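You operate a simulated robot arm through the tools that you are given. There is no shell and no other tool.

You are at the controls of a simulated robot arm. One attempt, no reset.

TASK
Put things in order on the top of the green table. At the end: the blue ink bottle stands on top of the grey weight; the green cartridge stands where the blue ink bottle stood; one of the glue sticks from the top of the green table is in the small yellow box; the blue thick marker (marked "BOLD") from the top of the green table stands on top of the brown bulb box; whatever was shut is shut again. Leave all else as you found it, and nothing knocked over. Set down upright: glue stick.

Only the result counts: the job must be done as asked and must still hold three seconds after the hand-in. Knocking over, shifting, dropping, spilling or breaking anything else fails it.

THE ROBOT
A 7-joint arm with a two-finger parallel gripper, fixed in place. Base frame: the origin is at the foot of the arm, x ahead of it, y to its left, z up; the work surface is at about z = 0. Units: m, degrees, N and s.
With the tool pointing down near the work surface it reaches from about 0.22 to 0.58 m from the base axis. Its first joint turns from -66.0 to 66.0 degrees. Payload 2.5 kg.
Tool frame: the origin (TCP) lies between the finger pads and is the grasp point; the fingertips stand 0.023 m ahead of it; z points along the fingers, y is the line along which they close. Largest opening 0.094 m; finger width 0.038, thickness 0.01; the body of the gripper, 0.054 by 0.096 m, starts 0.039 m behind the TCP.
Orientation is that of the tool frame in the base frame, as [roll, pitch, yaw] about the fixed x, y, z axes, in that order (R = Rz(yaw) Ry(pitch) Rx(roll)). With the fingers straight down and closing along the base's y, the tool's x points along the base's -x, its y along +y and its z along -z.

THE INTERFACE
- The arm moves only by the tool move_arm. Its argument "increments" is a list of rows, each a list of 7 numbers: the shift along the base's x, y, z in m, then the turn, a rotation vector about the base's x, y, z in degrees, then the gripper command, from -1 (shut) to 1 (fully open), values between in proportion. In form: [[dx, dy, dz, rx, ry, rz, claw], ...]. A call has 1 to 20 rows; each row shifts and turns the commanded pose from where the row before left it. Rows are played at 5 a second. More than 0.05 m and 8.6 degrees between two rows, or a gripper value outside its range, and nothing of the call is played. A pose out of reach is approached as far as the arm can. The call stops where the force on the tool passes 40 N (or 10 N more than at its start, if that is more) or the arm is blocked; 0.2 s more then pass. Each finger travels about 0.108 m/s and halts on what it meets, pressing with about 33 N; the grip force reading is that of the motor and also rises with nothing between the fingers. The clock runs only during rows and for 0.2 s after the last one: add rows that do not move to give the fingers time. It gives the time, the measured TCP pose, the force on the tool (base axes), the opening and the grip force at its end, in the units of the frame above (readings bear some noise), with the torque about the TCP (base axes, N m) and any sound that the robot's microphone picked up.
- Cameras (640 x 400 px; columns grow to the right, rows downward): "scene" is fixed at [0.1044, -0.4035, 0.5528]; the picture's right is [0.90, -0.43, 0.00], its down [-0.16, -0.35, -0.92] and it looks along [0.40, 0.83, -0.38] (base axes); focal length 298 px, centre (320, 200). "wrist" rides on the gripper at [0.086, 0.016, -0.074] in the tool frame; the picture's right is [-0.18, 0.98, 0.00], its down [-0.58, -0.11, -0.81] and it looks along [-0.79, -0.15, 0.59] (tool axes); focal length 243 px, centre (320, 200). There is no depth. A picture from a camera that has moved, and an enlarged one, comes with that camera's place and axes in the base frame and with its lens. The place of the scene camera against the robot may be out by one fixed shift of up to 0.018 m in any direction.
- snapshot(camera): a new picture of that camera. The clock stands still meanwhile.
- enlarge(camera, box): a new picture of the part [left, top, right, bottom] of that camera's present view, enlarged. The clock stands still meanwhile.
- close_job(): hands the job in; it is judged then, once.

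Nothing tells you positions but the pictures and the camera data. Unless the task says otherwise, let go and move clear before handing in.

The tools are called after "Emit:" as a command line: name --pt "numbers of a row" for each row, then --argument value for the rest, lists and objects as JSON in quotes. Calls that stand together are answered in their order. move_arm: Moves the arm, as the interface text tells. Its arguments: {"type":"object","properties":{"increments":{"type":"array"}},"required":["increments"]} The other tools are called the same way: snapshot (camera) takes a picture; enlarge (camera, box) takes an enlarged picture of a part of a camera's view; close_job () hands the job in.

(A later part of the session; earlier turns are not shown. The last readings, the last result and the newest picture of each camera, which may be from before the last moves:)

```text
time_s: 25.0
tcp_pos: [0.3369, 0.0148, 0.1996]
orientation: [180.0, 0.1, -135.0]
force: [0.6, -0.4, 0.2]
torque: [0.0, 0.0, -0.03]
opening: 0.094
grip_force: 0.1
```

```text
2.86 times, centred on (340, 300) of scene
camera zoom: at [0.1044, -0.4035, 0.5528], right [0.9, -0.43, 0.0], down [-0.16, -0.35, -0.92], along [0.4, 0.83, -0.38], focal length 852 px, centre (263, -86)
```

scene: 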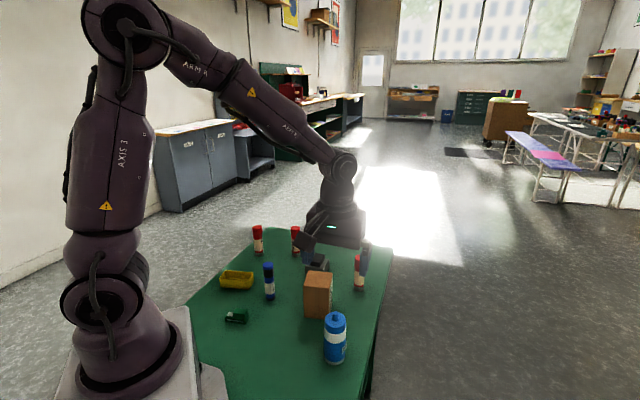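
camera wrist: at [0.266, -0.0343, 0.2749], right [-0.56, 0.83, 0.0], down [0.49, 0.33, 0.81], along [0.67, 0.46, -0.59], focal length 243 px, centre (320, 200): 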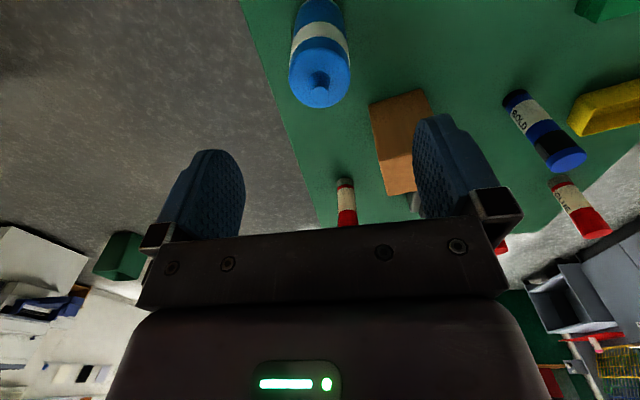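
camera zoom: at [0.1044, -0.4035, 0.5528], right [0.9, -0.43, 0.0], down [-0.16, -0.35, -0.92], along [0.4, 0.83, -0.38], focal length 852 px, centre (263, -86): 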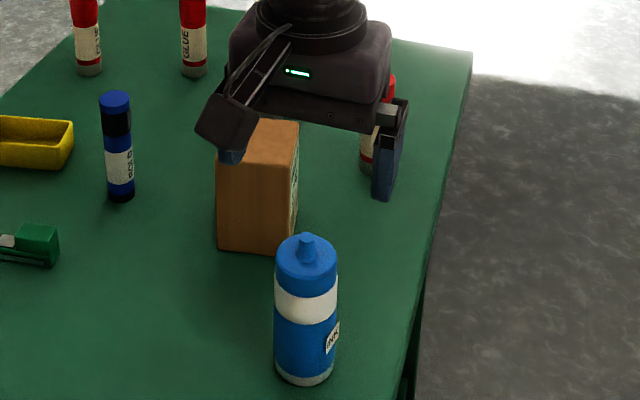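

The bottle's nozzle lies on the gripper's axis. I'll descend around it and take a look before closing.

Emit:
move_arm --pt "0 0 -0.03 0 0 0 1" --pt "0 0 -0.03 0 0 0 1" --pt "0 0 -0.025 0 0 0 1" --pt "0 0 -0.015 0 0 0 1" --pt "0 0 -0.008 0 0 0 1" --pt "0 0 -0.005 0 0 0 1" --pt "0 0 0 0 0 0 1"

Emit:
snapshot --camera "wrist"

Emit:
enlarge --camera "scene" --box '[280, 270, 390, 370]'

```text
time_s: 26.6
tcp_pos: [0.3387, 0.0138, 0.0898]
orientation: [-180.0, 0.1, -135.0]
force: [-0.7, -0.5, -0.2]
torque: [-0.03, -0.01, -0.01]
opening: 0.0942
grip_force: 0.1
```

```text
taken
camera wrist: at [0.2666, -0.0349, 0.1638], right [-0.57, 0.82, 0.0], down [0.49, 0.33, 0.81], along [0.67, 0.46, -0.59], focal length 243 px, centre (320, 200)
```

wrist: 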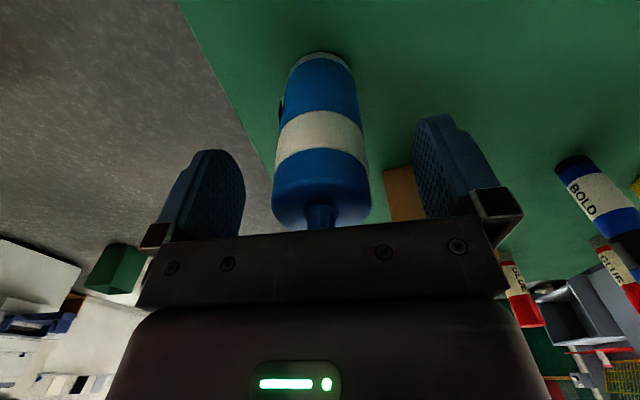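

```text
4.00 times, centred on (335, 320) of scene
camera zoom: at [0.1044, -0.4035, 0.5528], right [0.9, -0.43, 0.0], down [-0.16, -0.35, -0.92], along [0.4, 0.83, -0.38], focal length 1194 px, centre (260, -280)
```

zoom: 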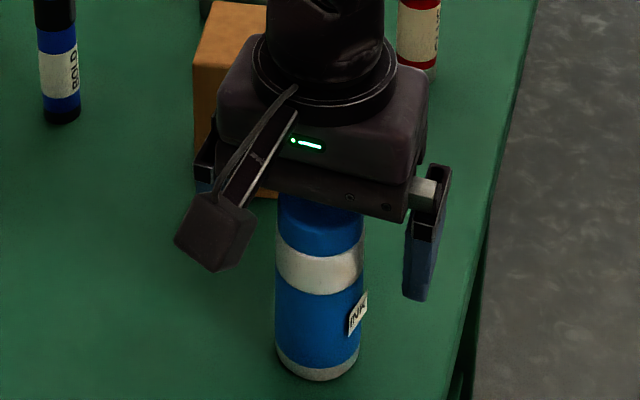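

The bottle stands centred between the fingers, with its base centre at (0.341, 0.014). I'll close on it, then lift slowly.

Emit:
move_arm --pt "0 0 0 0 0 0 0.4" --pt "0 0 0 0 0 0 0.1" --pt "0 0 0 0 0 0 -1" --pt "0 0 0 0 0 0 -1" --pt "0 0 0 0 0 0 -1"

Emit:
move_arm --pt "0 0 0.005 0 0 0 -1" --pt "0 0 0.008 0 0 0 -1" --pt "0 0 0.012 0 0 0 -1" --pt "0 0 0 0 0 0 -1"

Emit:
snapshot --camera "wrist"

Emit:
enlarge --camera "scene" --box '[280, 250, 390, 370]'

```text
time_s: 27.8
tcp_pos: [0.3382, 0.013, 0.0891]
orientation: [179.9, -0.1, -135.0]
force: [-0.2, -0.1, 0.4]
torque: [0.0, -0.02, 0.02]
opening: 0.0451
grip_force: 32.7
```

```text
time_s: 28.8
tcp_pos: [0.3386, 0.0144, 0.1126]
orientation: [-180.0, 0.0, -135.0]
force: [0.6, -1.2, -0.9]
torque: [0.0, 0.01, 0.02]
opening: 0.0455
grip_force: 33.4
```

```text
taken
camera wrist: at [0.2666, -0.0343, 0.1867], right [-0.56, 0.83, 0.0], down [0.49, 0.33, 0.81], along [0.67, 0.46, -0.59], focal length 243 px, centre (320, 200)
```

wrist: 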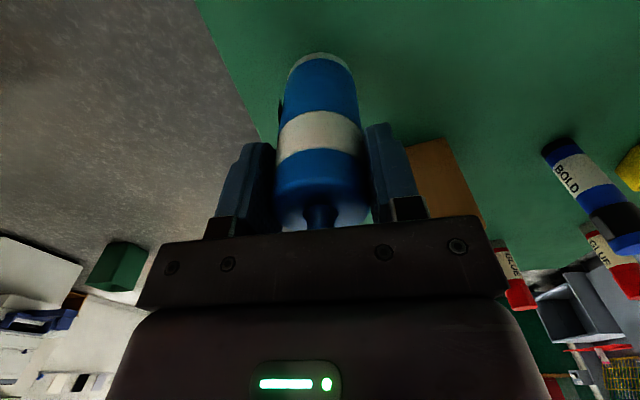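

```text
3.33 times, centred on (335, 310) of scene
camera zoom: at [0.1044, -0.4035, 0.5528], right [0.9, -0.43, 0.0], down [-0.16, -0.35, -0.92], along [0.4, 0.83, -0.38], focal length 995 px, centre (270, -167)
```

zoom: 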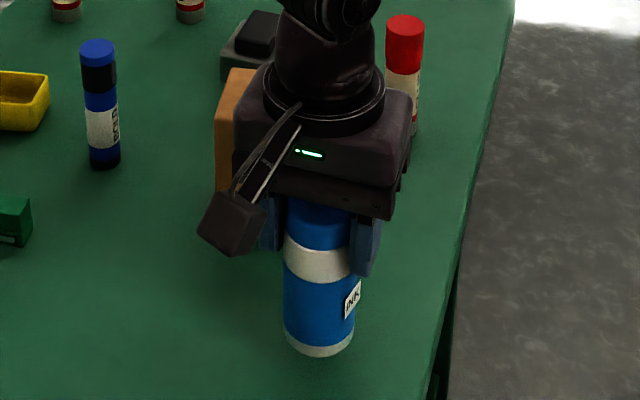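

The bottle lifts cleanly and hangs upright. I'll raise it clear of everything and carry it above the weight.

Emit:
move_arm --pt "0 0 0.035 0 0 0 -1" --pt "0 0 0.045 0 0 0 -1" --pt "0 0 0.045 0 0 0 -1" --pt "0 0 0.013 0 0 0 -1" --pt "0.0088 0.0271 0 0 0 0 -1" --pt "0.0121 0.03726 0 0 0 0 -1" --pt "0.0121 0.03726 0 0 0 0 -1" --pt "0.0121 0.03726 0 0 0 0 -1" --pt "0.0121 0.03726 0 0 0 0 -1" --pt "0.0121 0.03726 0 0 0 0 -1" --pt "0.0121 0.03726 0 0 0 0 -1" --pt "0.0088 0.0271 0 0 0 0 -1" --pt "0.0066 0.02034 0 0 0 0 -1" --pt "0 0 0 0 0 0 -1" --pt "0 0 0 0 0 0 -1"

Emit:
snapshot --camera "wrist"

Emit:
enlarge --camera "scene" --box '[250, 150, 400, 290]'

```text
time_s: 32.0
tcp_pos: [0.4353, 0.3107, 0.2494]
orientation: [180.0, 0.0, -135.0]
force: [-0.1, -0.2, -1.6]
torque: [-0.02, 0.01, -0.01]
opening: 0.0451
grip_force: 32.7
```

```text
taken
camera wrist: at [0.3633, 0.2627, 0.3248], right [-0.56, 0.83, 0.0], down [0.49, 0.33, 0.81], along [0.67, 0.46, -0.59], focal length 243 px, centre (320, 200)
```

wrist: 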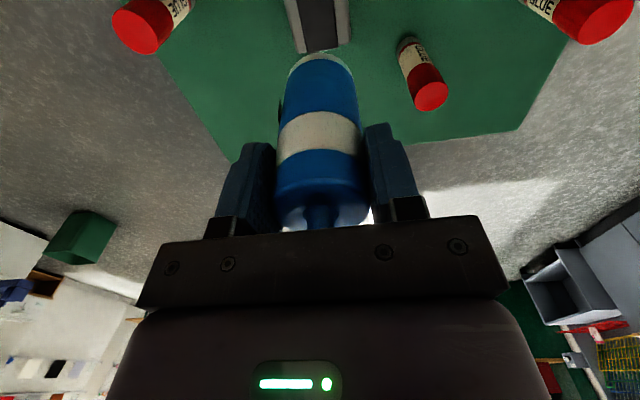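

```text
2.86 times, centred on (325, 220) of scene
camera zoom: at [0.1044, -0.4035, 0.5528], right [0.9, -0.43, 0.0], down [-0.16, -0.35, -0.92], along [0.4, 0.83, -0.38], focal length 852 px, centre (306, 143)
```

zoom: 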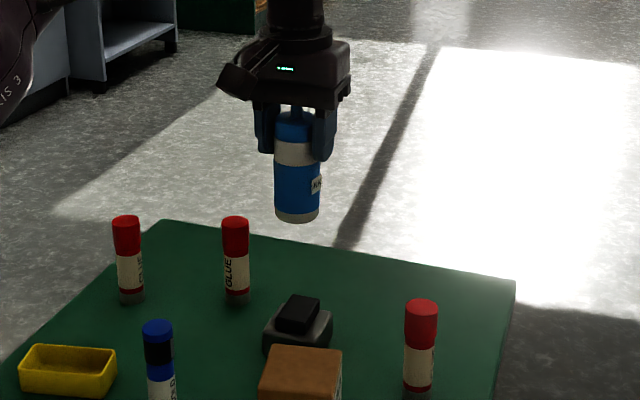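

The bottle hangs above the weight. I'll lower it to about 1 cm above the platform and check the alignment.

Emit:
move_arm --pt "0 0 -0.04 0 0 0 -1" --pt "0 0 -0.04 0 0 0 -1" --pt "0 0 -0.022 0 0 0 -1" --pt "0 0 0 0 0 0 -1" --pt "0 0 0 0 0 0 -1"

Emit:
snapshot --camera "wrist"

Emit:
enlarge --camera "wrist" --box '[240, 0, 400, 130]'

Emit:
enlarge --camera "scene" --box '[285, 200, 355, 280]'

```text
time_s: 33.2
tcp_pos: [0.4378, 0.312, 0.1483]
orientation: [-180.0, -0.1, -135.0]
force: [0.3, 0.3, -0.6]
torque: [0.0, 0.02, 0.0]
opening: 0.0451
grip_force: 33.1
```

```text
taken
camera wrist: at [0.3649, 0.2643, 0.223], right [-0.56, 0.83, 0.0], down [0.49, 0.33, 0.81], along [0.67, 0.46, -0.59], focal length 243 px, centre (320, 200)
```

wrist: 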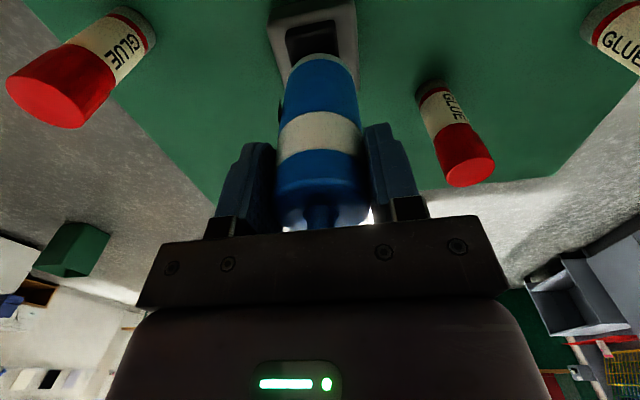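

```text
3.08 times, centred on (320, 65) of wrist
camera zoom: at [0.3649, 0.2643, 0.223], right [-0.56, 0.83, 0.0], down [0.49, 0.33, 0.81], along [0.67, 0.46, -0.59], focal length 746 px, centre (320, 615)
```

zoom: 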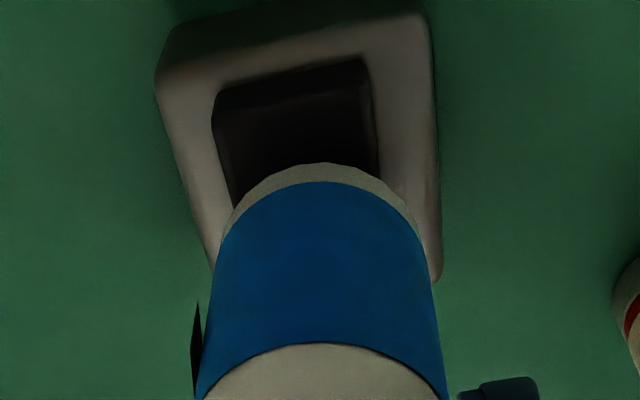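

```text
5.00 times, centred on (320, 240) of scene
camera zoom: at [0.1044, -0.4035, 0.5528], right [0.9, -0.43, 0.0], down [-0.16, -0.35, -0.92], along [0.4, 0.83, -0.38], focal length 1492 px, centre (320, 0)
```

zoom: 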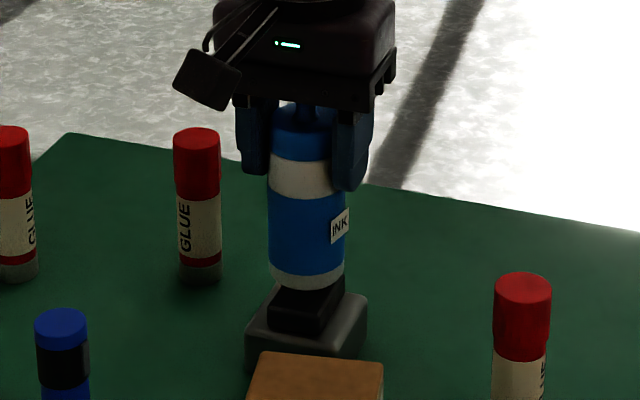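

The bottle base is centred over the platform within about 2 mm. I'll lower it in small steps until I feel contact.

Emit:
move_arm --pt "0 0 -0.004 0 0 0 -1" --pt "0 0 -0.003 0 0 0 -1" --pt "0 0 0 0 0 0 -1"

Emit:
move_arm --pt "0 0 -0.002 0 0 0 -1" --pt "0 0 0 0 0 0 -1"

Emit:
move_arm --pt "0 0 -0.0015 0 0 0 -1" --pt "0 0 0 0 0 0 -1"

Emit:
enlarge --camera "scene" --box '[285, 220, 355, 280]'

```text
time_s: 34.0
tcp_pos: [0.4379, 0.312, 0.1417]
orientation: [179.9, -0.1, -135.0]
force: [-0.3, 0.5, -1.4]
torque: [-0.01, -0.01, 0.01]
opening: 0.0455
grip_force: 32.7
```

```text
time_s: 34.6
tcp_pos: [0.4373, 0.312, 0.1398]
orientation: [-180.0, 0.1, -135.1]
force: [-2.2, -1.9, 8.0]
torque: [-0.2, 0.2, -0.03]
opening: 0.0451
grip_force: 33.2
```

```text
time_s: 35.2
tcp_pos: [0.4375, 0.3109, 0.1382]
orientation: [-180.0, 0.4, -135.0]
force: [-1.7, -3.5, 22.6]
torque: [-0.28, 0.3, -0.05]
opening: 0.0452
grip_force: 32.3
```

```text
6.67 times, centred on (320, 250) of scene
camera zoom: at [0.1043, -0.4035, 0.5528], right [0.9, -0.43, 0.0], down [-0.16, -0.35, -0.92], along [0.4, 0.83, -0.38], focal length 1989 px, centre (320, -133)
```

zoom: 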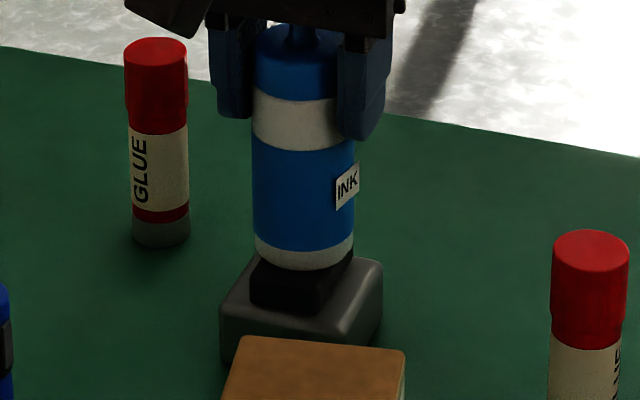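

I have contact with the platform top at about 0.052 m. I'll ease off the pressure, then open the fingers gently.

Emit:
move_arm --pt "0 0 0.002 0 0 0 -1" --pt "0 0 0 0 0 0 -1"

Emit:
enlarge --camera "wrist" --box '[240, 0, 400, 130]'

```text
time_s: 35.8
tcp_pos: [0.4367, 0.3121, 0.1384]
orientation: [179.9, 0.1, -134.9]
force: [3.6, 1.6, 9.8]
torque: [0.27, -0.37, -0.02]
opening: 0.045
grip_force: 33.0
```

```text
3.08 times, centred on (320, 65) of wrist
camera zoom: at [0.3646, 0.264, 0.2134], right [-0.56, 0.83, 0.0], down [0.49, 0.33, 0.81], along [0.67, 0.46, -0.59], focal length 746 px, centre (320, 615)
```

zoom: 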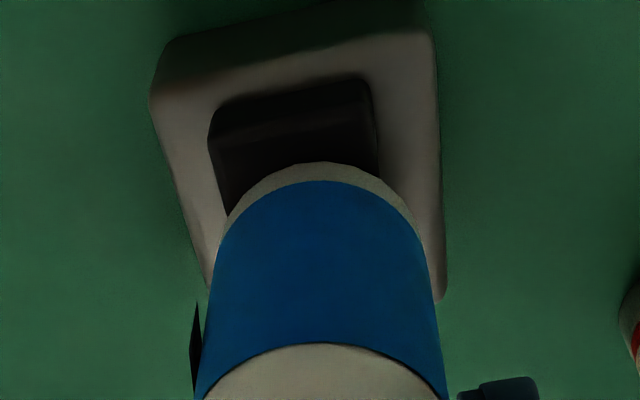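

The bottle sits about 4 mm past the platform's centre along its long side. I'll lift slightly, correct by about 3.5 mm and set it down again.

Emit:
move_arm --pt "0 0 0.005 0 0 0 -1" --pt "-0.0026 -0.0026 0 0 0 0 -1" --pt "0 0 0 0 0 0 -1" --pt "0 0 -0.003 0 0 0 -1" --pt "0 0 0 0 0 0 -1"

Emit:
move_arm --pt "0 0 -0.0015 0 0 0 -1" --pt "0 0 0 0 0 0 -1"

Emit:
enlarge --camera "wrist" --box '[240, 0, 400, 130]'

Emit:
enlarge --camera "scene" --box '[285, 220, 355, 280]'

```text
time_s: 37.0
tcp_pos: [0.4344, 0.3093, 0.1404]
orientation: [-180.0, 0.0, -135.1]
force: [0.5, 0.4, -1.1]
torque: [0.02, 0.0, 0.0]
opening: 0.0449
grip_force: 33.0
```

```text
time_s: 37.6
tcp_pos: [0.4346, 0.3093, 0.1397]
orientation: [-179.9, 0.0, -135.0]
force: [-0.2, 0.6, -0.2]
torque: [-0.04, 0.01, 0.01]
opening: 0.0453
grip_force: 32.6
```

```text
3.08 times, centred on (320, 65) of wrist
camera zoom: at [0.3629, 0.2609, 0.2141], right [-0.56, 0.83, 0.0], down [0.49, 0.33, 0.81], along [0.67, 0.46, -0.59], focal length 746 px, centre (320, 615)
```

zoom: 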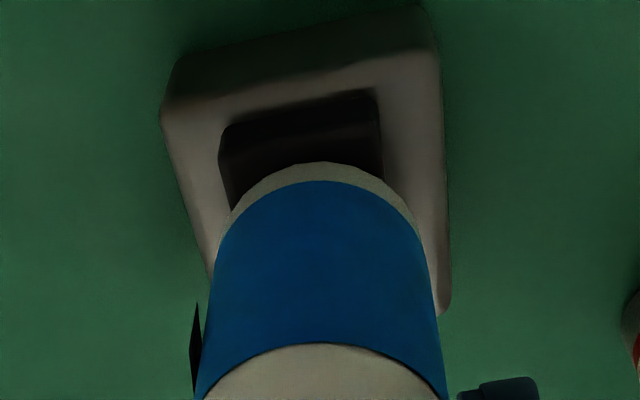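

```text
6.67 times, centred on (320, 250) of scene
camera zoom: at [0.1044, -0.4035, 0.5528], right [0.9, -0.43, 0.0], down [-0.16, -0.35, -0.92], along [0.4, 0.83, -0.38], focal length 1989 px, centre (320, -133)
```

zoom: 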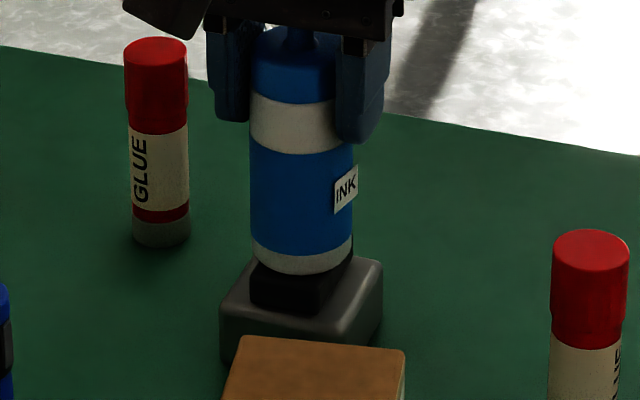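

The bottle is better centred now and just about touching. I'll lower one more millimetre to make firm contact.

Emit:
move_arm --pt "0 0 -0.001 0 0 0 -1" --pt "0 0 0 0 0 0 -1"

```text
time_s: 38.2
tcp_pos: [0.4349, 0.3091, 0.1391]
orientation: [-180.0, 0.0, -135.1]
force: [-0.5, -0.9, 0.4]
torque: [0.01, -0.01, -0.01]
opening: 0.0451
grip_force: 32.7
```

Emit:
move_arm --pt "0 0 -0.001 0 0 0 -1" --pt "0 0 0 0 0 0 -1"

```text
time_s: 38.8
tcp_pos: [0.4346, 0.3086, 0.1384]
orientation: [-180.0, 0.0, -135.0]
force: [-3.4, -4.2, 14.9]
torque: [-0.2, 0.17, -0.01]
opening: 0.045
grip_force: 33.0
```

Contact is firm. I'll relieve the pressure a little and open the fingers in stages.

Emit:
move_arm --pt "0 0 0.0008 0 0 0 -1" --pt "0 0 0 0 0 0 -0.02" --pt "0 0 0 0 0 0 0.05" --pt "0 0 0 0 0 0 0.15" --pt "0 0 0 0 0 0 0.4" --pt "0 0 0 0 0 0 0.7" --pt "0 0 0 0 0 0 0.7"

Emit:
snapshot --camera "wrist"

Emit:
enlarge --camera "scene" --box '[285, 210, 355, 280]'

```text
time_s: 40.4
tcp_pos: [0.4358, 0.3097, 0.1393]
orientation: [179.9, 0.0, -135.0]
force: [0.4, 0.0, 0.6]
torque: [0.02, -0.03, 0.0]
opening: 0.08
grip_force: 0.0
```

```text
taken
camera wrist: at [0.3626, 0.2611, 0.2131], right [-0.56, 0.83, 0.0], down [0.49, 0.33, 0.81], along [0.67, 0.46, -0.59], focal length 243 px, centre (320, 200)
```

wrist: 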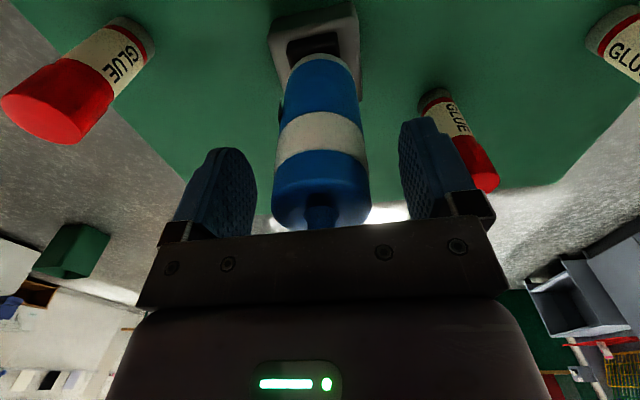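

```text
5.71 times, centred on (320, 245) of scene
camera zoom: at [0.1044, -0.4035, 0.5528], right [0.9, -0.43, 0.0], down [-0.16, -0.35, -0.92], along [0.4, 0.83, -0.38], focal length 1705 px, centre (320, -57)
```

zoom: 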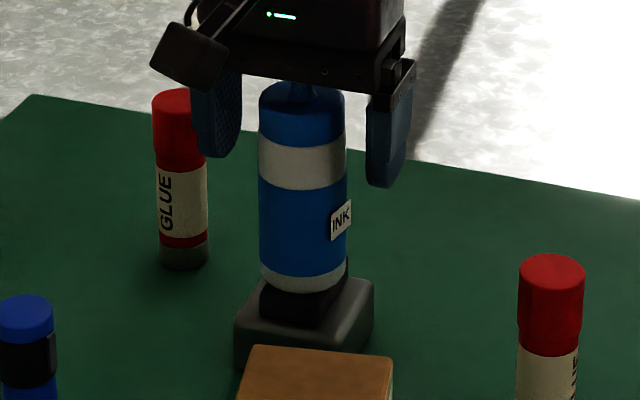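

The ink bottle stands on the weight. I'll rise straight up, clear of the nozzle, and move to look at the green cartridge.

Emit:
move_arm --pt "0 0 0.02 0 0 0 0.9" --pt "0 0 0.04 0 0 0 1" --pt "0 0 0.045 0 0 0 1" --pt "0 0 0.045 0 0 0 1" --pt "-0.0372 -0.0137 0 0 0 0 1" --pt "-0.0372 -0.0137 0 0 0 2.5 1" --pt "-0.0372 -0.0137 0 0 0 2.5 1" --pt "-0.0372 -0.0137 -0.01 0 0 2.5 1" --pt "-0.0372 -0.0137 -0.02 0 0 2.5 1" --pt "-0.0372 -0.0137 -0.02 0 0 2.5 1" --pt "-0.037 -0.0138 -0.02 0 0 0 1" --pt "0 0 0 0 0 0 1" --pt "0 0 0 0 0 0 1"

Emit:
snapshot --camera "wrist"

Emit:
snapshot --camera "scene"

```text
time_s: 43.2
tcp_pos: [0.1755, 0.2101, 0.2177]
orientation: [-179.9, 0.0, -122.5]
force: [0.1, 0.0, -0.4]
torque: [0.0, 0.01, 0.02]
opening: 0.094
grip_force: 0.0
```

```text
taken
camera wrist: at [0.1158, 0.1472, 0.2925], right [-0.73, 0.68, 0.0], down [0.4, 0.43, 0.81], along [0.55, 0.59, -0.59], focal length 243 px, centre (320, 200)
```

wrist: 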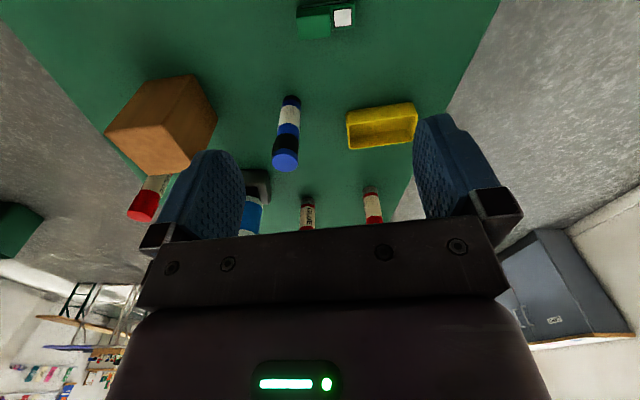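

```text
taken
```

scene: 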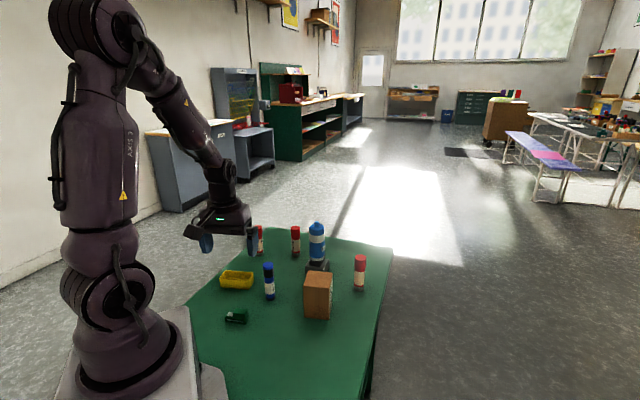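

The bottle is standing on the weight. I'll tilt to look straight down on the cartridge and measure it.

Emit:
move_arm --pt "0.00725 0.006 0 -6.325 4.03 0 1" --pt "0.00725 0.006 0 -6.325 4.03 0 1" --pt "0.00725 0.006 0 -6.325 4.03 0 1" --pt "0.00725 0.006 0 -6.325 4.03 0 1" --pt "0 0 0 0 0 0 1" --pt "0 0 0 0 0 0 1"

Emit:
snapshot --camera "wrist"

Emit:
enlarge --camera "wrist" --box '[270, 30, 430, 140]'

Emit:
enlarge --camera "wrist" --box '[220, 80, 440, 230]'

```text
time_s: 44.6
tcp_pos: [0.2038, 0.2358, 0.2192]
orientation: [180.0, -30.0, -122.5]
force: [-0.2, 0.1, 0.1]
torque: [0.0, 0.02, 0.02]
opening: 0.0938
grip_force: 0.1
```

```text
taken
camera wrist: at [0.1709, 0.2143, 0.3271], right [-0.74, 0.66, -0.09], down [0.58, 0.71, 0.41], along [0.33, 0.25, -0.91], focal length 243 px, centre (320, 200)
```

wrist: 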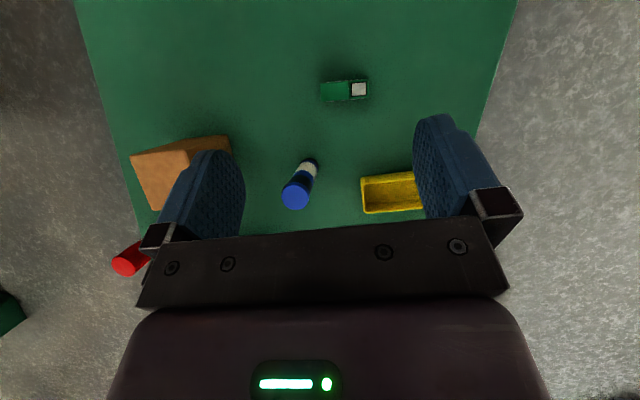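

```text
3.64 times, centred on (350, 85) of wrist
camera zoom: at [0.1709, 0.2143, 0.3271], right [-0.74, 0.66, -0.09], down [0.58, 0.71, 0.41], along [0.33, 0.25, -0.91], focal length 882 px, centre (211, 618)
```

zoom: 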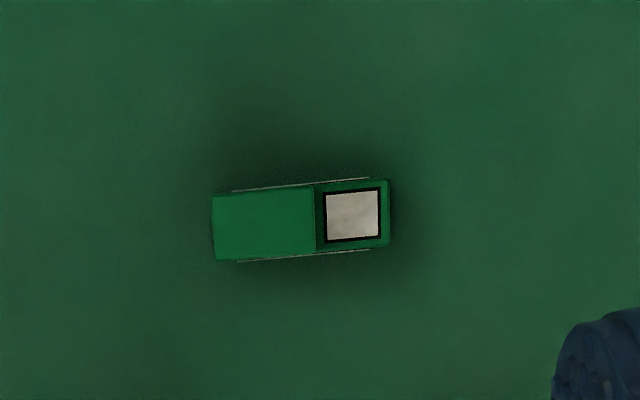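

```text
2.67 times, centred on (330, 155) of wrist
camera zoom: at [0.1709, 0.2143, 0.3271], right [-0.74, 0.66, -0.09], down [0.58, 0.71, 0.41], along [0.33, 0.25, -0.91], focal length 647 px, centre (293, 320)
```

zoom: 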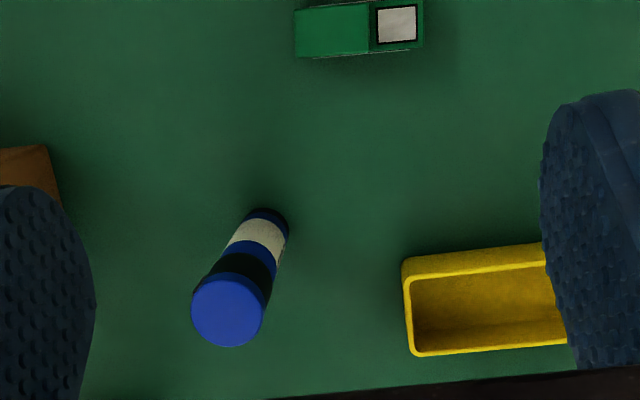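

The cartridge is centred at (0.1705, 0.214), about 0.055 × 0.019 m, with its long axis at 143.5°. I'll come upright above it and align the fingers with its length.

Emit:
move_arm --pt "-0.008375 -0.005725 -0.0247 6.325 -4.03 0 1" --pt "-0.008375 -0.005725 -0.0247 6.325 -4.03 0 1" --pt "-0.008375 -0.005725 -0.0247 6.325 -4.03 0 1" --pt "-0.008375 -0.005725 -0.0247 6.325 -4.03 0 1" --pt "0 0 0 0 0 -4 1" --pt "0 0 0 0 0 0 1" --pt "0 0 0 0 0 0 1"

Emit:
snapshot --camera "wrist"

Emit:
enlarge --camera "wrist" --box '[230, 0, 410, 120]'

Emit:
enlarge --camera "scene" --box '[160, 220, 290, 340]'

```text
time_s: 46.2
tcp_pos: [0.1692, 0.2151, 0.1186]
orientation: [-180.0, 0.0, -126.6]
force: [0.3, 0.7, 0.2]
torque: [-0.03, 0.01, 0.0]
opening: 0.0941
grip_force: 0.1
```

```text
taken
camera wrist: at [0.1053, 0.1561, 0.1933], right [-0.68, 0.73, 0.0], down [0.43, 0.4, 0.81], along [0.59, 0.55, -0.59], focal length 243 px, centre (320, 200)
```

wrist: 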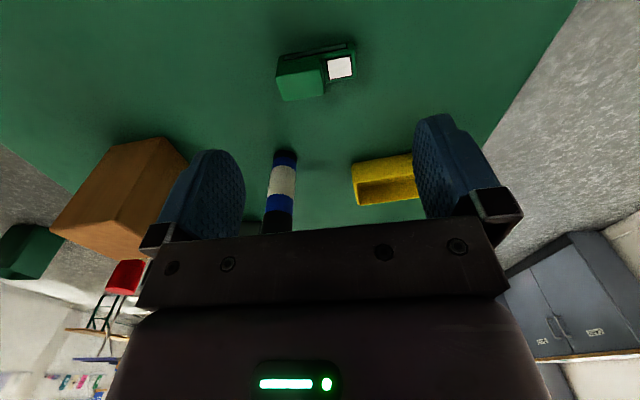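

```text
3.33 times, centred on (320, 60) of wrist
camera zoom: at [0.1053, 0.1561, 0.1933], right [-0.68, 0.73, 0.0], down [0.43, 0.4, 0.81], along [0.59, 0.55, -0.59], focal length 809 px, centre (320, 667)
```

zoom: 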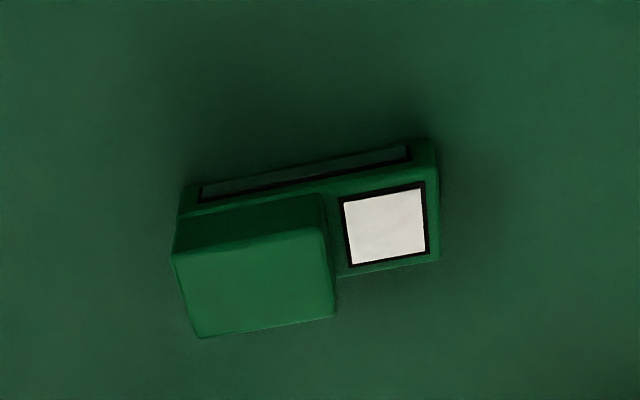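

```text
3.33 times, centred on (225, 280) of scene
camera zoom: at [0.1044, -0.4035, 0.5528], right [0.9, -0.43, 0.0], down [-0.16, -0.35, -0.92], along [0.4, 0.83, -0.38], focal length 995 px, centre (637, -67)
```

zoom: 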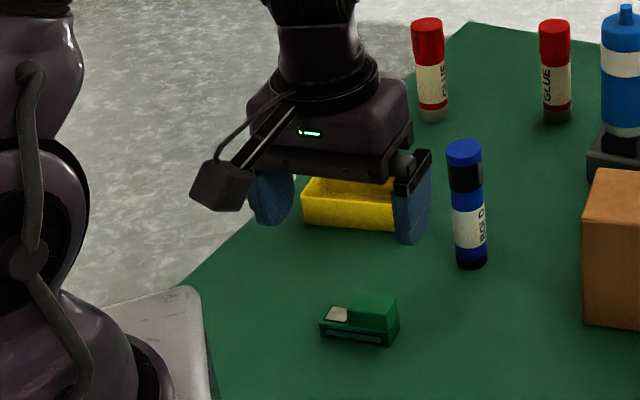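

The cartridge lies centred on the gripper axis. I'll descend to the table with the fingers beyond its two ends.

Emit:
move_arm --pt "0 0 -0.03 0 0 0 1" --pt "0 0 -0.03 0 0 0 1" --pt "0 0 -0.02 0 0 0 1" --pt "0 0 -0.009 0 0 0 1" --pt "0 0 -0.004 0 0 0 1" --pt "0 0 0 0 0 0 1"

Emit:
snapshot --camera "wrist"

Emit:
enlarge --camera "scene" --box '[190, 250, 280, 340]'

```text
time_s: 47.6
tcp_pos: [0.1699, 0.2135, 0.0281]
orientation: [180.0, 0.0, -126.5]
force: [-0.9, 0.6, 0.3]
torque: [-0.01, -0.04, 0.02]
opening: 0.094
grip_force: 0.1
```

```text
taken
camera wrist: at [0.1059, 0.156, 0.1021], right [-0.68, 0.73, 0.0], down [0.43, 0.4, 0.81], along [0.59, 0.55, -0.59], focal length 243 px, centre (320, 200)
```

wrist: 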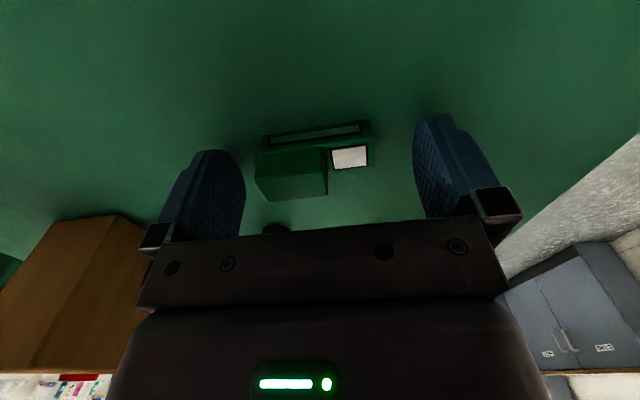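

```text
4.44 times, centred on (235, 295) of scene
camera zoom: at [0.1044, -0.4035, 0.5528], right [0.9, -0.43, 0.0], down [-0.16, -0.35, -0.92], along [0.4, 0.83, -0.38], focal length 1326 px, centre (698, -222)
```

zoom: 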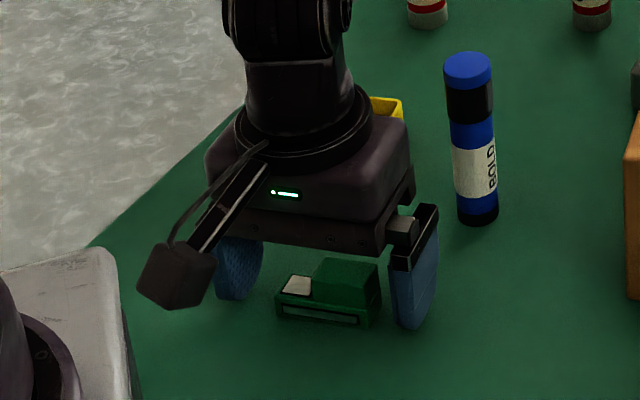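

The fingers straddle the cartridge's ends. I'll close and lift gently.

Emit:
move_arm --pt "0 0 0 0 0 0 0.5" --pt "0 0 0 0 0 0 0.3" --pt "0 0 0 0 0 0 0.1" --pt "0 0 0 0 0 0 -1" --pt "0 0 0 0 0 0 -1"

Emit:
move_arm --pt "0 0 0.003 0 0 0 -1" --pt "0 0 0.007 0 0 0 -1" --pt "0 0 0.015 0 0 0 -1" --pt "0 0 0 0 0 0 -1"

Emit:
snapshot --camera "wrist"

Emit:
enlarge --camera "scene" --box '[190, 250, 280, 340]'

```text
time_s: 48.8
tcp_pos: [0.1688, 0.2139, 0.0266]
orientation: [-179.9, 0.0, -126.5]
force: [0.7, -1.3, 0.2]
torque: [0.0, -0.01, -0.04]
opening: 0.0548
grip_force: 33.2
```

```text
time_s: 49.8
tcp_pos: [0.1692, 0.2137, 0.0518]
orientation: [180.0, 0.0, -126.4]
force: [0.9, 0.8, 0.9]
torque: [0.02, -0.02, -0.02]
opening: 0.0549
grip_force: 33.0
```

```text
taken
camera wrist: at [0.1054, 0.1558, 0.1267], right [-0.68, 0.73, 0.0], down [0.43, 0.4, 0.81], along [0.59, 0.55, -0.59], focal length 243 px, centre (320, 200)
```

wrist: 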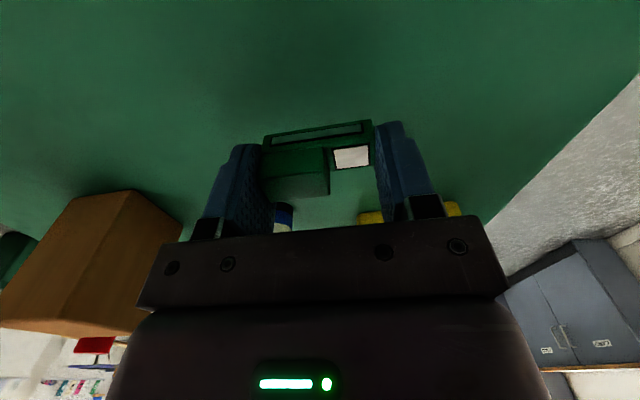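

```text
4.44 times, centred on (235, 295) of scene
camera zoom: at [0.1044, -0.4035, 0.5528], right [0.9, -0.43, 0.0], down [-0.16, -0.35, -0.92], along [0.4, 0.83, -0.38], focal length 1326 px, centre (698, -222)
```

zoom: 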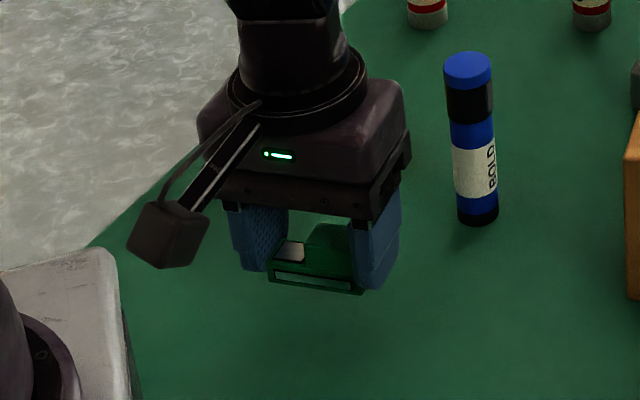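

The cartridge is held level. I'll raise it and carry it above the bottle's old spot at (0.341, 0.014).

Emit:
move_arm --pt "0 0 0.03 0 0 0 -1" --pt "0 0 0.04 0 0 0 -1" --pt "0 0 0.038 0 0 0 -1" --pt "0.02436 -0.02856 0 0 0 0 -1" --pt "0.02436 -0.02856 0 0 0 0 -1" --pt "0.02436 -0.02856 0 0 0 0 -1" --pt "0.02436 -0.02856 0 0 0 0 -1" --pt "0.02436 -0.02856 0 0 0 0 -1" --pt "0.02436 -0.02856 0 0 0 0 -1" --pt "0.02434 -0.02854 0 0 0 0 -1" --pt "0 0 0 0 0 0 -1" --pt "0 0 -0.04 0 0 0 -1" --pt "0 0 -0.04 0 0 0 -1" --pt "0 0 -0.035 0 0 0 -1" --pt "0 0 0 0 0 0 -1"

Emit:
snapshot --camera "wrist"

Emit:
enlarge --camera "scene" --box '[270, 270, 390, 370]'

```text
time_s: 53.0
tcp_pos: [0.3388, 0.0114, 0.0465]
orientation: [-180.0, 0.1, -126.6]
force: [0.1, 0.0, -0.5]
torque: [-0.03, 0.02, -0.01]
opening: 0.0552
grip_force: 33.0
```

```text
taken
camera wrist: at [0.2747, -0.0464, 0.1211], right [-0.68, 0.73, 0.0], down [0.43, 0.4, 0.81], along [0.59, 0.55, -0.59], focal length 243 px, centre (320, 200)
```

wrist: 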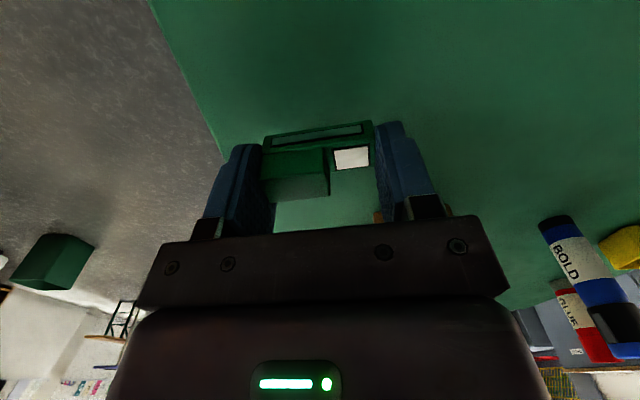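

```text
4.00 times, centred on (330, 320) of scene
camera zoom: at [0.1044, -0.4035, 0.5528], right [0.9, -0.43, 0.0], down [-0.16, -0.35, -0.92], along [0.4, 0.83, -0.38], focal length 1194 px, centre (280, -280)
```

zoom: 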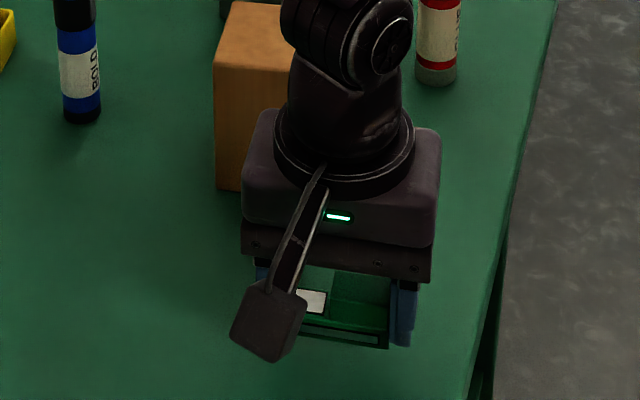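

The cartridge is above the bottle's old spot. I'll lower it to the table and watch for contact.

Emit:
move_arm --pt "0 0 -0.008 0 0 0 -1" --pt "0 0 -0.006 0 0 0 -1" --pt "0 0 -0.002 0 0 0 -1" --pt "0 0 0 0 0 0 -1"

Emit:
move_arm --pt "0 0 -0.0015 0 0 0 -1" --pt "0 0 0 0 0 0 -1"

```text
time_s: 54.0
tcp_pos: [0.3396, 0.0128, 0.0294]
orientation: [-179.9, 0.0, -126.5]
force: [0.1, 0.2, 0.7]
torque: [0.03, 0.01, -0.01]
opening: 0.0548
grip_force: 32.8
```

```text
time_s: 54.6
tcp_pos: [0.3402, 0.0128, 0.0281]
orientation: [180.0, 0.1, -126.5]
force: [-0.3, 0.6, -0.9]
torque: [0.0, 0.01, -0.03]
opening: 0.055
grip_force: 33.2
```

Emit:
move_arm --pt "0 0 -0.001 0 0 0 -1" --pt "0 0 0 0 0 0 -1"

```text
time_s: 55.2
tcp_pos: [0.3405, 0.0123, 0.0279]
orientation: [180.0, -0.1, -126.5]
force: [-3.4, -3.4, 11.8]
torque: [0.1, 0.29, 0.12]
opening: 0.055
grip_force: 32.6
```

The cartridge has touched the table. I'll open the fingers and back off upwards.

Emit:
move_arm --pt "0 0 0.0006 0 0 0 -1" --pt "0 0 0 0 0 0 0.25" --pt "0 0 0 0 0 0 0.4" --pt "0 0 0 0 0 0 0.6" --pt "0 0 0 0 0 0 0.8" --pt "0 0 0.02 0 0 0 0.8" --pt "0 0 0.04 0 0 0 0.8" --pt "0 0 0.045 0 0 0 0.8" --pt "0 0 0.045 0 0 0 0.8" --pt "0 0 0 0 0 0 0.8"

Emit:
snapshot --camera "wrist"

Emit:
enlarge --camera "scene" --box '[220, 220, 400, 370]'

```text
time_s: 57.4
tcp_pos: [0.3374, 0.0158, 0.1777]
orientation: [-180.0, 0.0, -126.5]
force: [-0.3, 0.1, -0.1]
torque: [0.02, -0.03, 0.0]
opening: 0.0846
grip_force: 0.0
```

```text
taken
camera wrist: at [0.2722, -0.0425, 0.2529], right [-0.68, 0.73, 0.0], down [0.43, 0.4, 0.81], along [0.59, 0.55, -0.59], focal length 243 px, centre (320, 200)
```

wrist: 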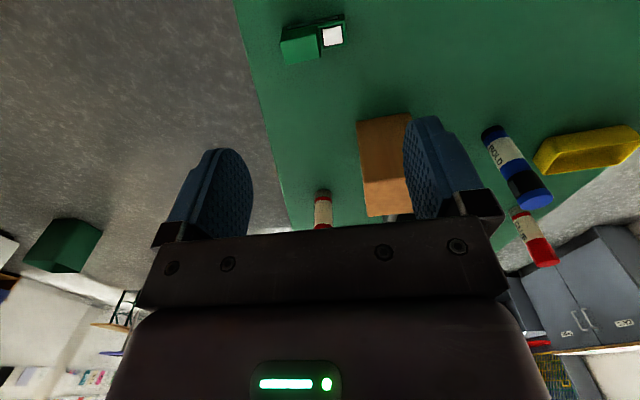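

```text
2.67 times, centred on (310, 295) of scene
camera zoom: at [0.1044, -0.4035, 0.5528], right [0.9, -0.43, 0.0], down [-0.16, -0.35, -0.92], along [0.4, 0.83, -0.38], focal length 796 px, centre (347, -53)
```

zoom: 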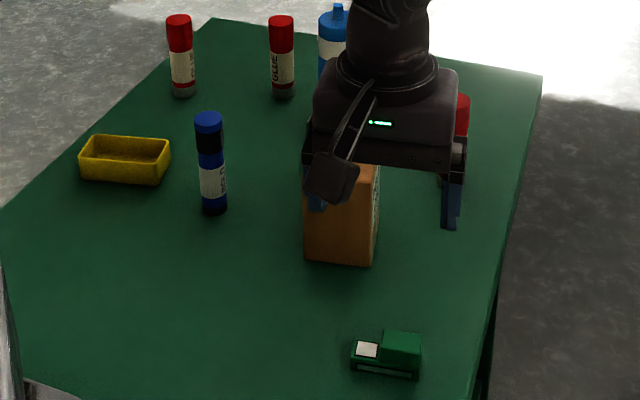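

The cartridge stands on the bottle's former spot. Next I'll measure the brown box and the marker from above.

Emit:
move_arm --pt "0 0 0.05 0 0 0 1" --pt "0 0 0.05 0 0 0 1" --pt "0.016 0.04045 0.001 -6.03 4.46 0 1" --pt "0.016 0.04045 0.001 -6.03 4.46 0 1" --pt "0.016 0.04045 0.0005 -6.03 4.46 0 1" --pt "0.016 0.04045 0.0004 -6.03 4.46 0 1" --pt "0 0 0 0 0 0 1" --pt "0 0 0 0 0 0 1"

Emit:
snapshot --camera "wrist"

Emit:
enlarge --camera "wrist" --box '[250, 20, 430, 140]'

Emit:
enlarge --camera "wrist" --box '[400, 40, 600, 180]'

```text
time_s: 59.2
tcp_pos: [0.4017, 0.1769, 0.2832]
orientation: [179.9, -30.2, -126.5]
force: [0.4, 0.2, 0.8]
torque: [0.01, 0.0, 0.01]
opening: 0.0941
grip_force: 0.1
```

```text
taken
camera wrist: at [0.3672, 0.158, 0.3905], right [-0.7, 0.71, -0.09], down [0.63, 0.66, 0.41], along [0.35, 0.22, -0.91], focal length 243 px, centre (320, 200)
```

wrist: 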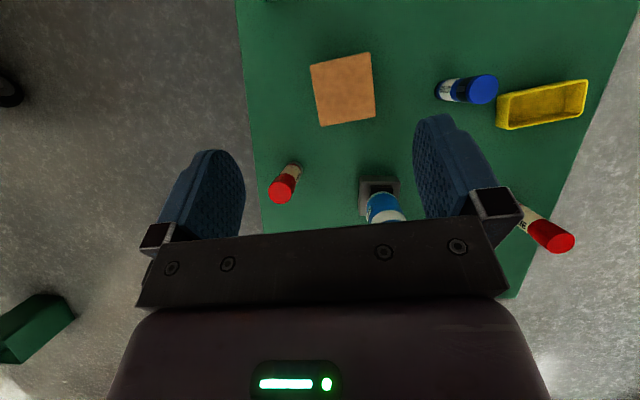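

```text
3.33 times, centred on (340, 80) of wrist
camera zoom: at [0.3672, 0.158, 0.3905], right [-0.7, 0.71, -0.09], down [0.63, 0.66, 0.41], along [0.35, 0.22, -0.91], focal length 809 px, centre (253, 600)
```

zoom: 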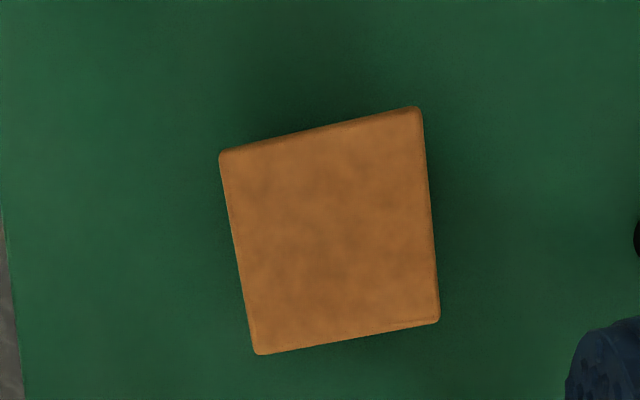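

```text
2.86 times, centred on (500, 110) of wrist
camera zoom: at [0.3672, 0.158, 0.3905], right [-0.7, 0.71, -0.09], down [0.63, 0.66, 0.41], along [0.35, 0.22, -0.91], focal length 693 px, centre (-194, 457)
```

zoom: 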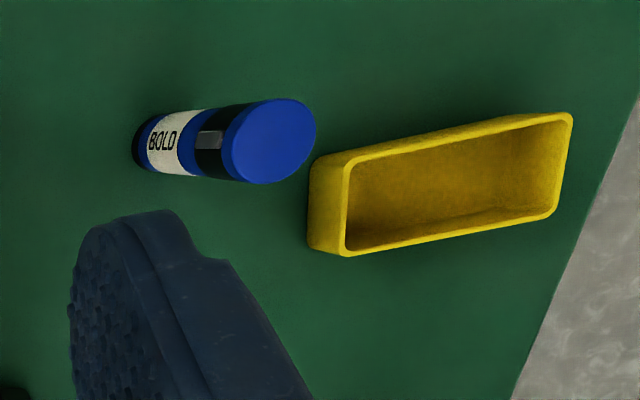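

I see the brown box top centred at about (0.3695, 0.157, 0.095) and the marker at (0.268, 0.256), about 0.106 m tall. The yellow box is near (0.197, 0.356). The marker's clip faces about -35°, so I'll turn the gripper to yaw 0 to keep off it and go above the marker.

Emit:
move_arm --pt "-0.03425 0.02 -0.02 6.03 -4.46 0 1" --pt "-0.03425 0.02 -0.02 6.03 -4.46 0 1" --pt "-0.03425 0.02 -0.02 6.03 -4.46 0 1" --pt "-0.03425 0.02 -0.02 6.03 -4.46 0 1" --pt "0 0 0 0 0 -7.643 0.7" --pt "0 0 0 0 0 -7.643 0.4" --pt "0 0 0 0 0 -7.643 0.4" --pt "0 0 0 0 0 -7.643 0.4" --pt "0 0 0 0 0 -7.643 0.4" --pt "0 0 0 0 0 -7.643 0.4" --pt "0 0 0 0 0 -7.643 0.4" --pt "0 0 0 0 0 0 0.4" --pt "0 0 0 0 0 0 0.4"

Emit:
snapshot --camera "wrist"

Emit:
enlarge --camera "wrist" --box '[230, 0, 410, 130]'

Emit:
snapshot --camera "scene"

```text
time_s: 62.0
tcp_pos: [0.2662, 0.2568, 0.2008]
orientation: [180.0, -0.1, 179.9]
force: [0.8, 0.2, -0.4]
torque: [-0.01, 0.03, 0.01]
opening: 0.0658
grip_force: 0.1
```

```text
taken
camera wrist: at [0.181, 0.2742, 0.2755], right [0.18, 0.98, 0.0], down [0.58, -0.11, 0.81], along [0.79, -0.15, -0.59], focal length 243 px, centre (320, 200)
```

wrist: 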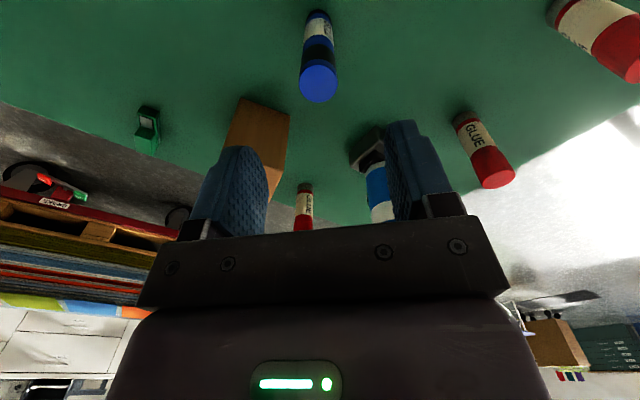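

```text
3.08 times, centred on (320, 65) of wrist
camera zoom: at [0.181, 0.2742, 0.2755], right [0.18, 0.98, 0.0], down [0.58, -0.11, 0.81], along [0.79, -0.15, -0.59], focal length 746 px, centre (320, 615)
```

zoom: 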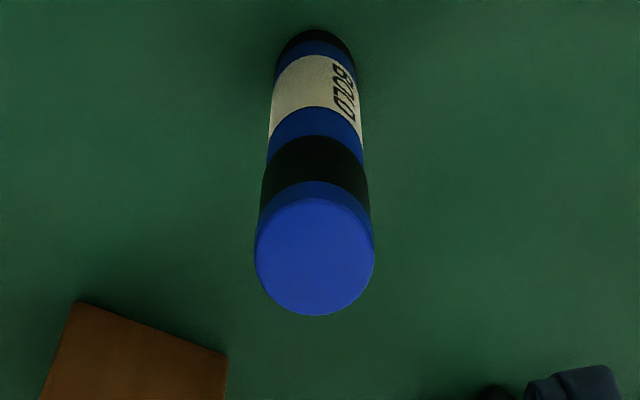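

```text
taken
```

scene: 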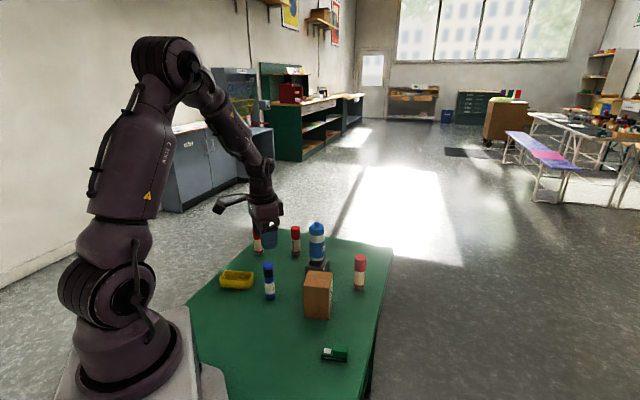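

The marker is within about 2 mm of the gripper axis. I'll correct that and descend around it.

Emit:
move_arm --pt "0.0018 -0.0013 -0.03 0 0 0 0.4" --pt "0 0 -0.03 0 0 0 0.4" --pt "0 0 -0.03 0 0 0 0.4" --pt "0 0 -0.02 0 0 0 0.4" --pt "0 0 -0.012 0 0 0 0.4" --pt "0 0 0 0 0 0 0.4"

Emit:
snapshot --camera "wrist"

Emit:
enlarge --camera "scene" --box '[220, 220, 330, 320]'

```text
time_s: 63.4
tcp_pos: [0.27, 0.256, 0.0774]
orientation: [-179.9, 0.0, -180.0]
force: [-0.5, -0.2, -0.3]
torque: [0.0, -0.01, 0.01]
opening: 0.0657
grip_force: 0.1
```

```text
taken
camera wrist: at [0.1839, 0.273, 0.1523], right [0.18, 0.98, 0.0], down [0.58, -0.11, 0.81], along [0.79, -0.15, -0.59], focal length 243 px, centre (320, 200)
```

wrist: 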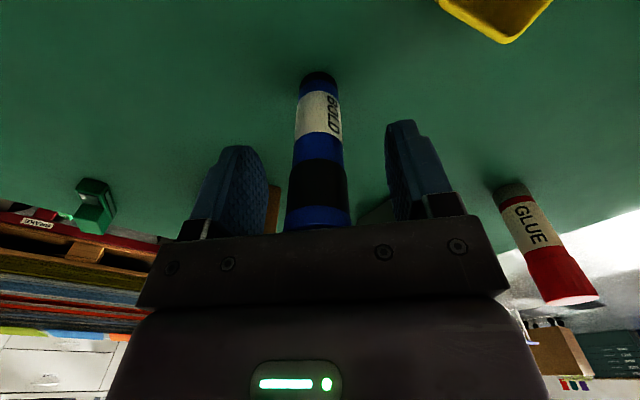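

```text
4.00 times, centred on (275, 270) of scene
camera zoom: at [0.1044, -0.4035, 0.5528], right [0.9, -0.43, 0.0], down [-0.16, -0.35, -0.92], along [0.4, 0.83, -0.38], focal length 1194 px, centre (500, -80)
```

zoom: 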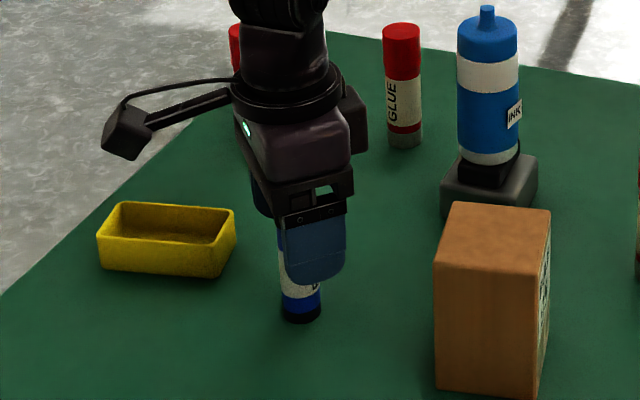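

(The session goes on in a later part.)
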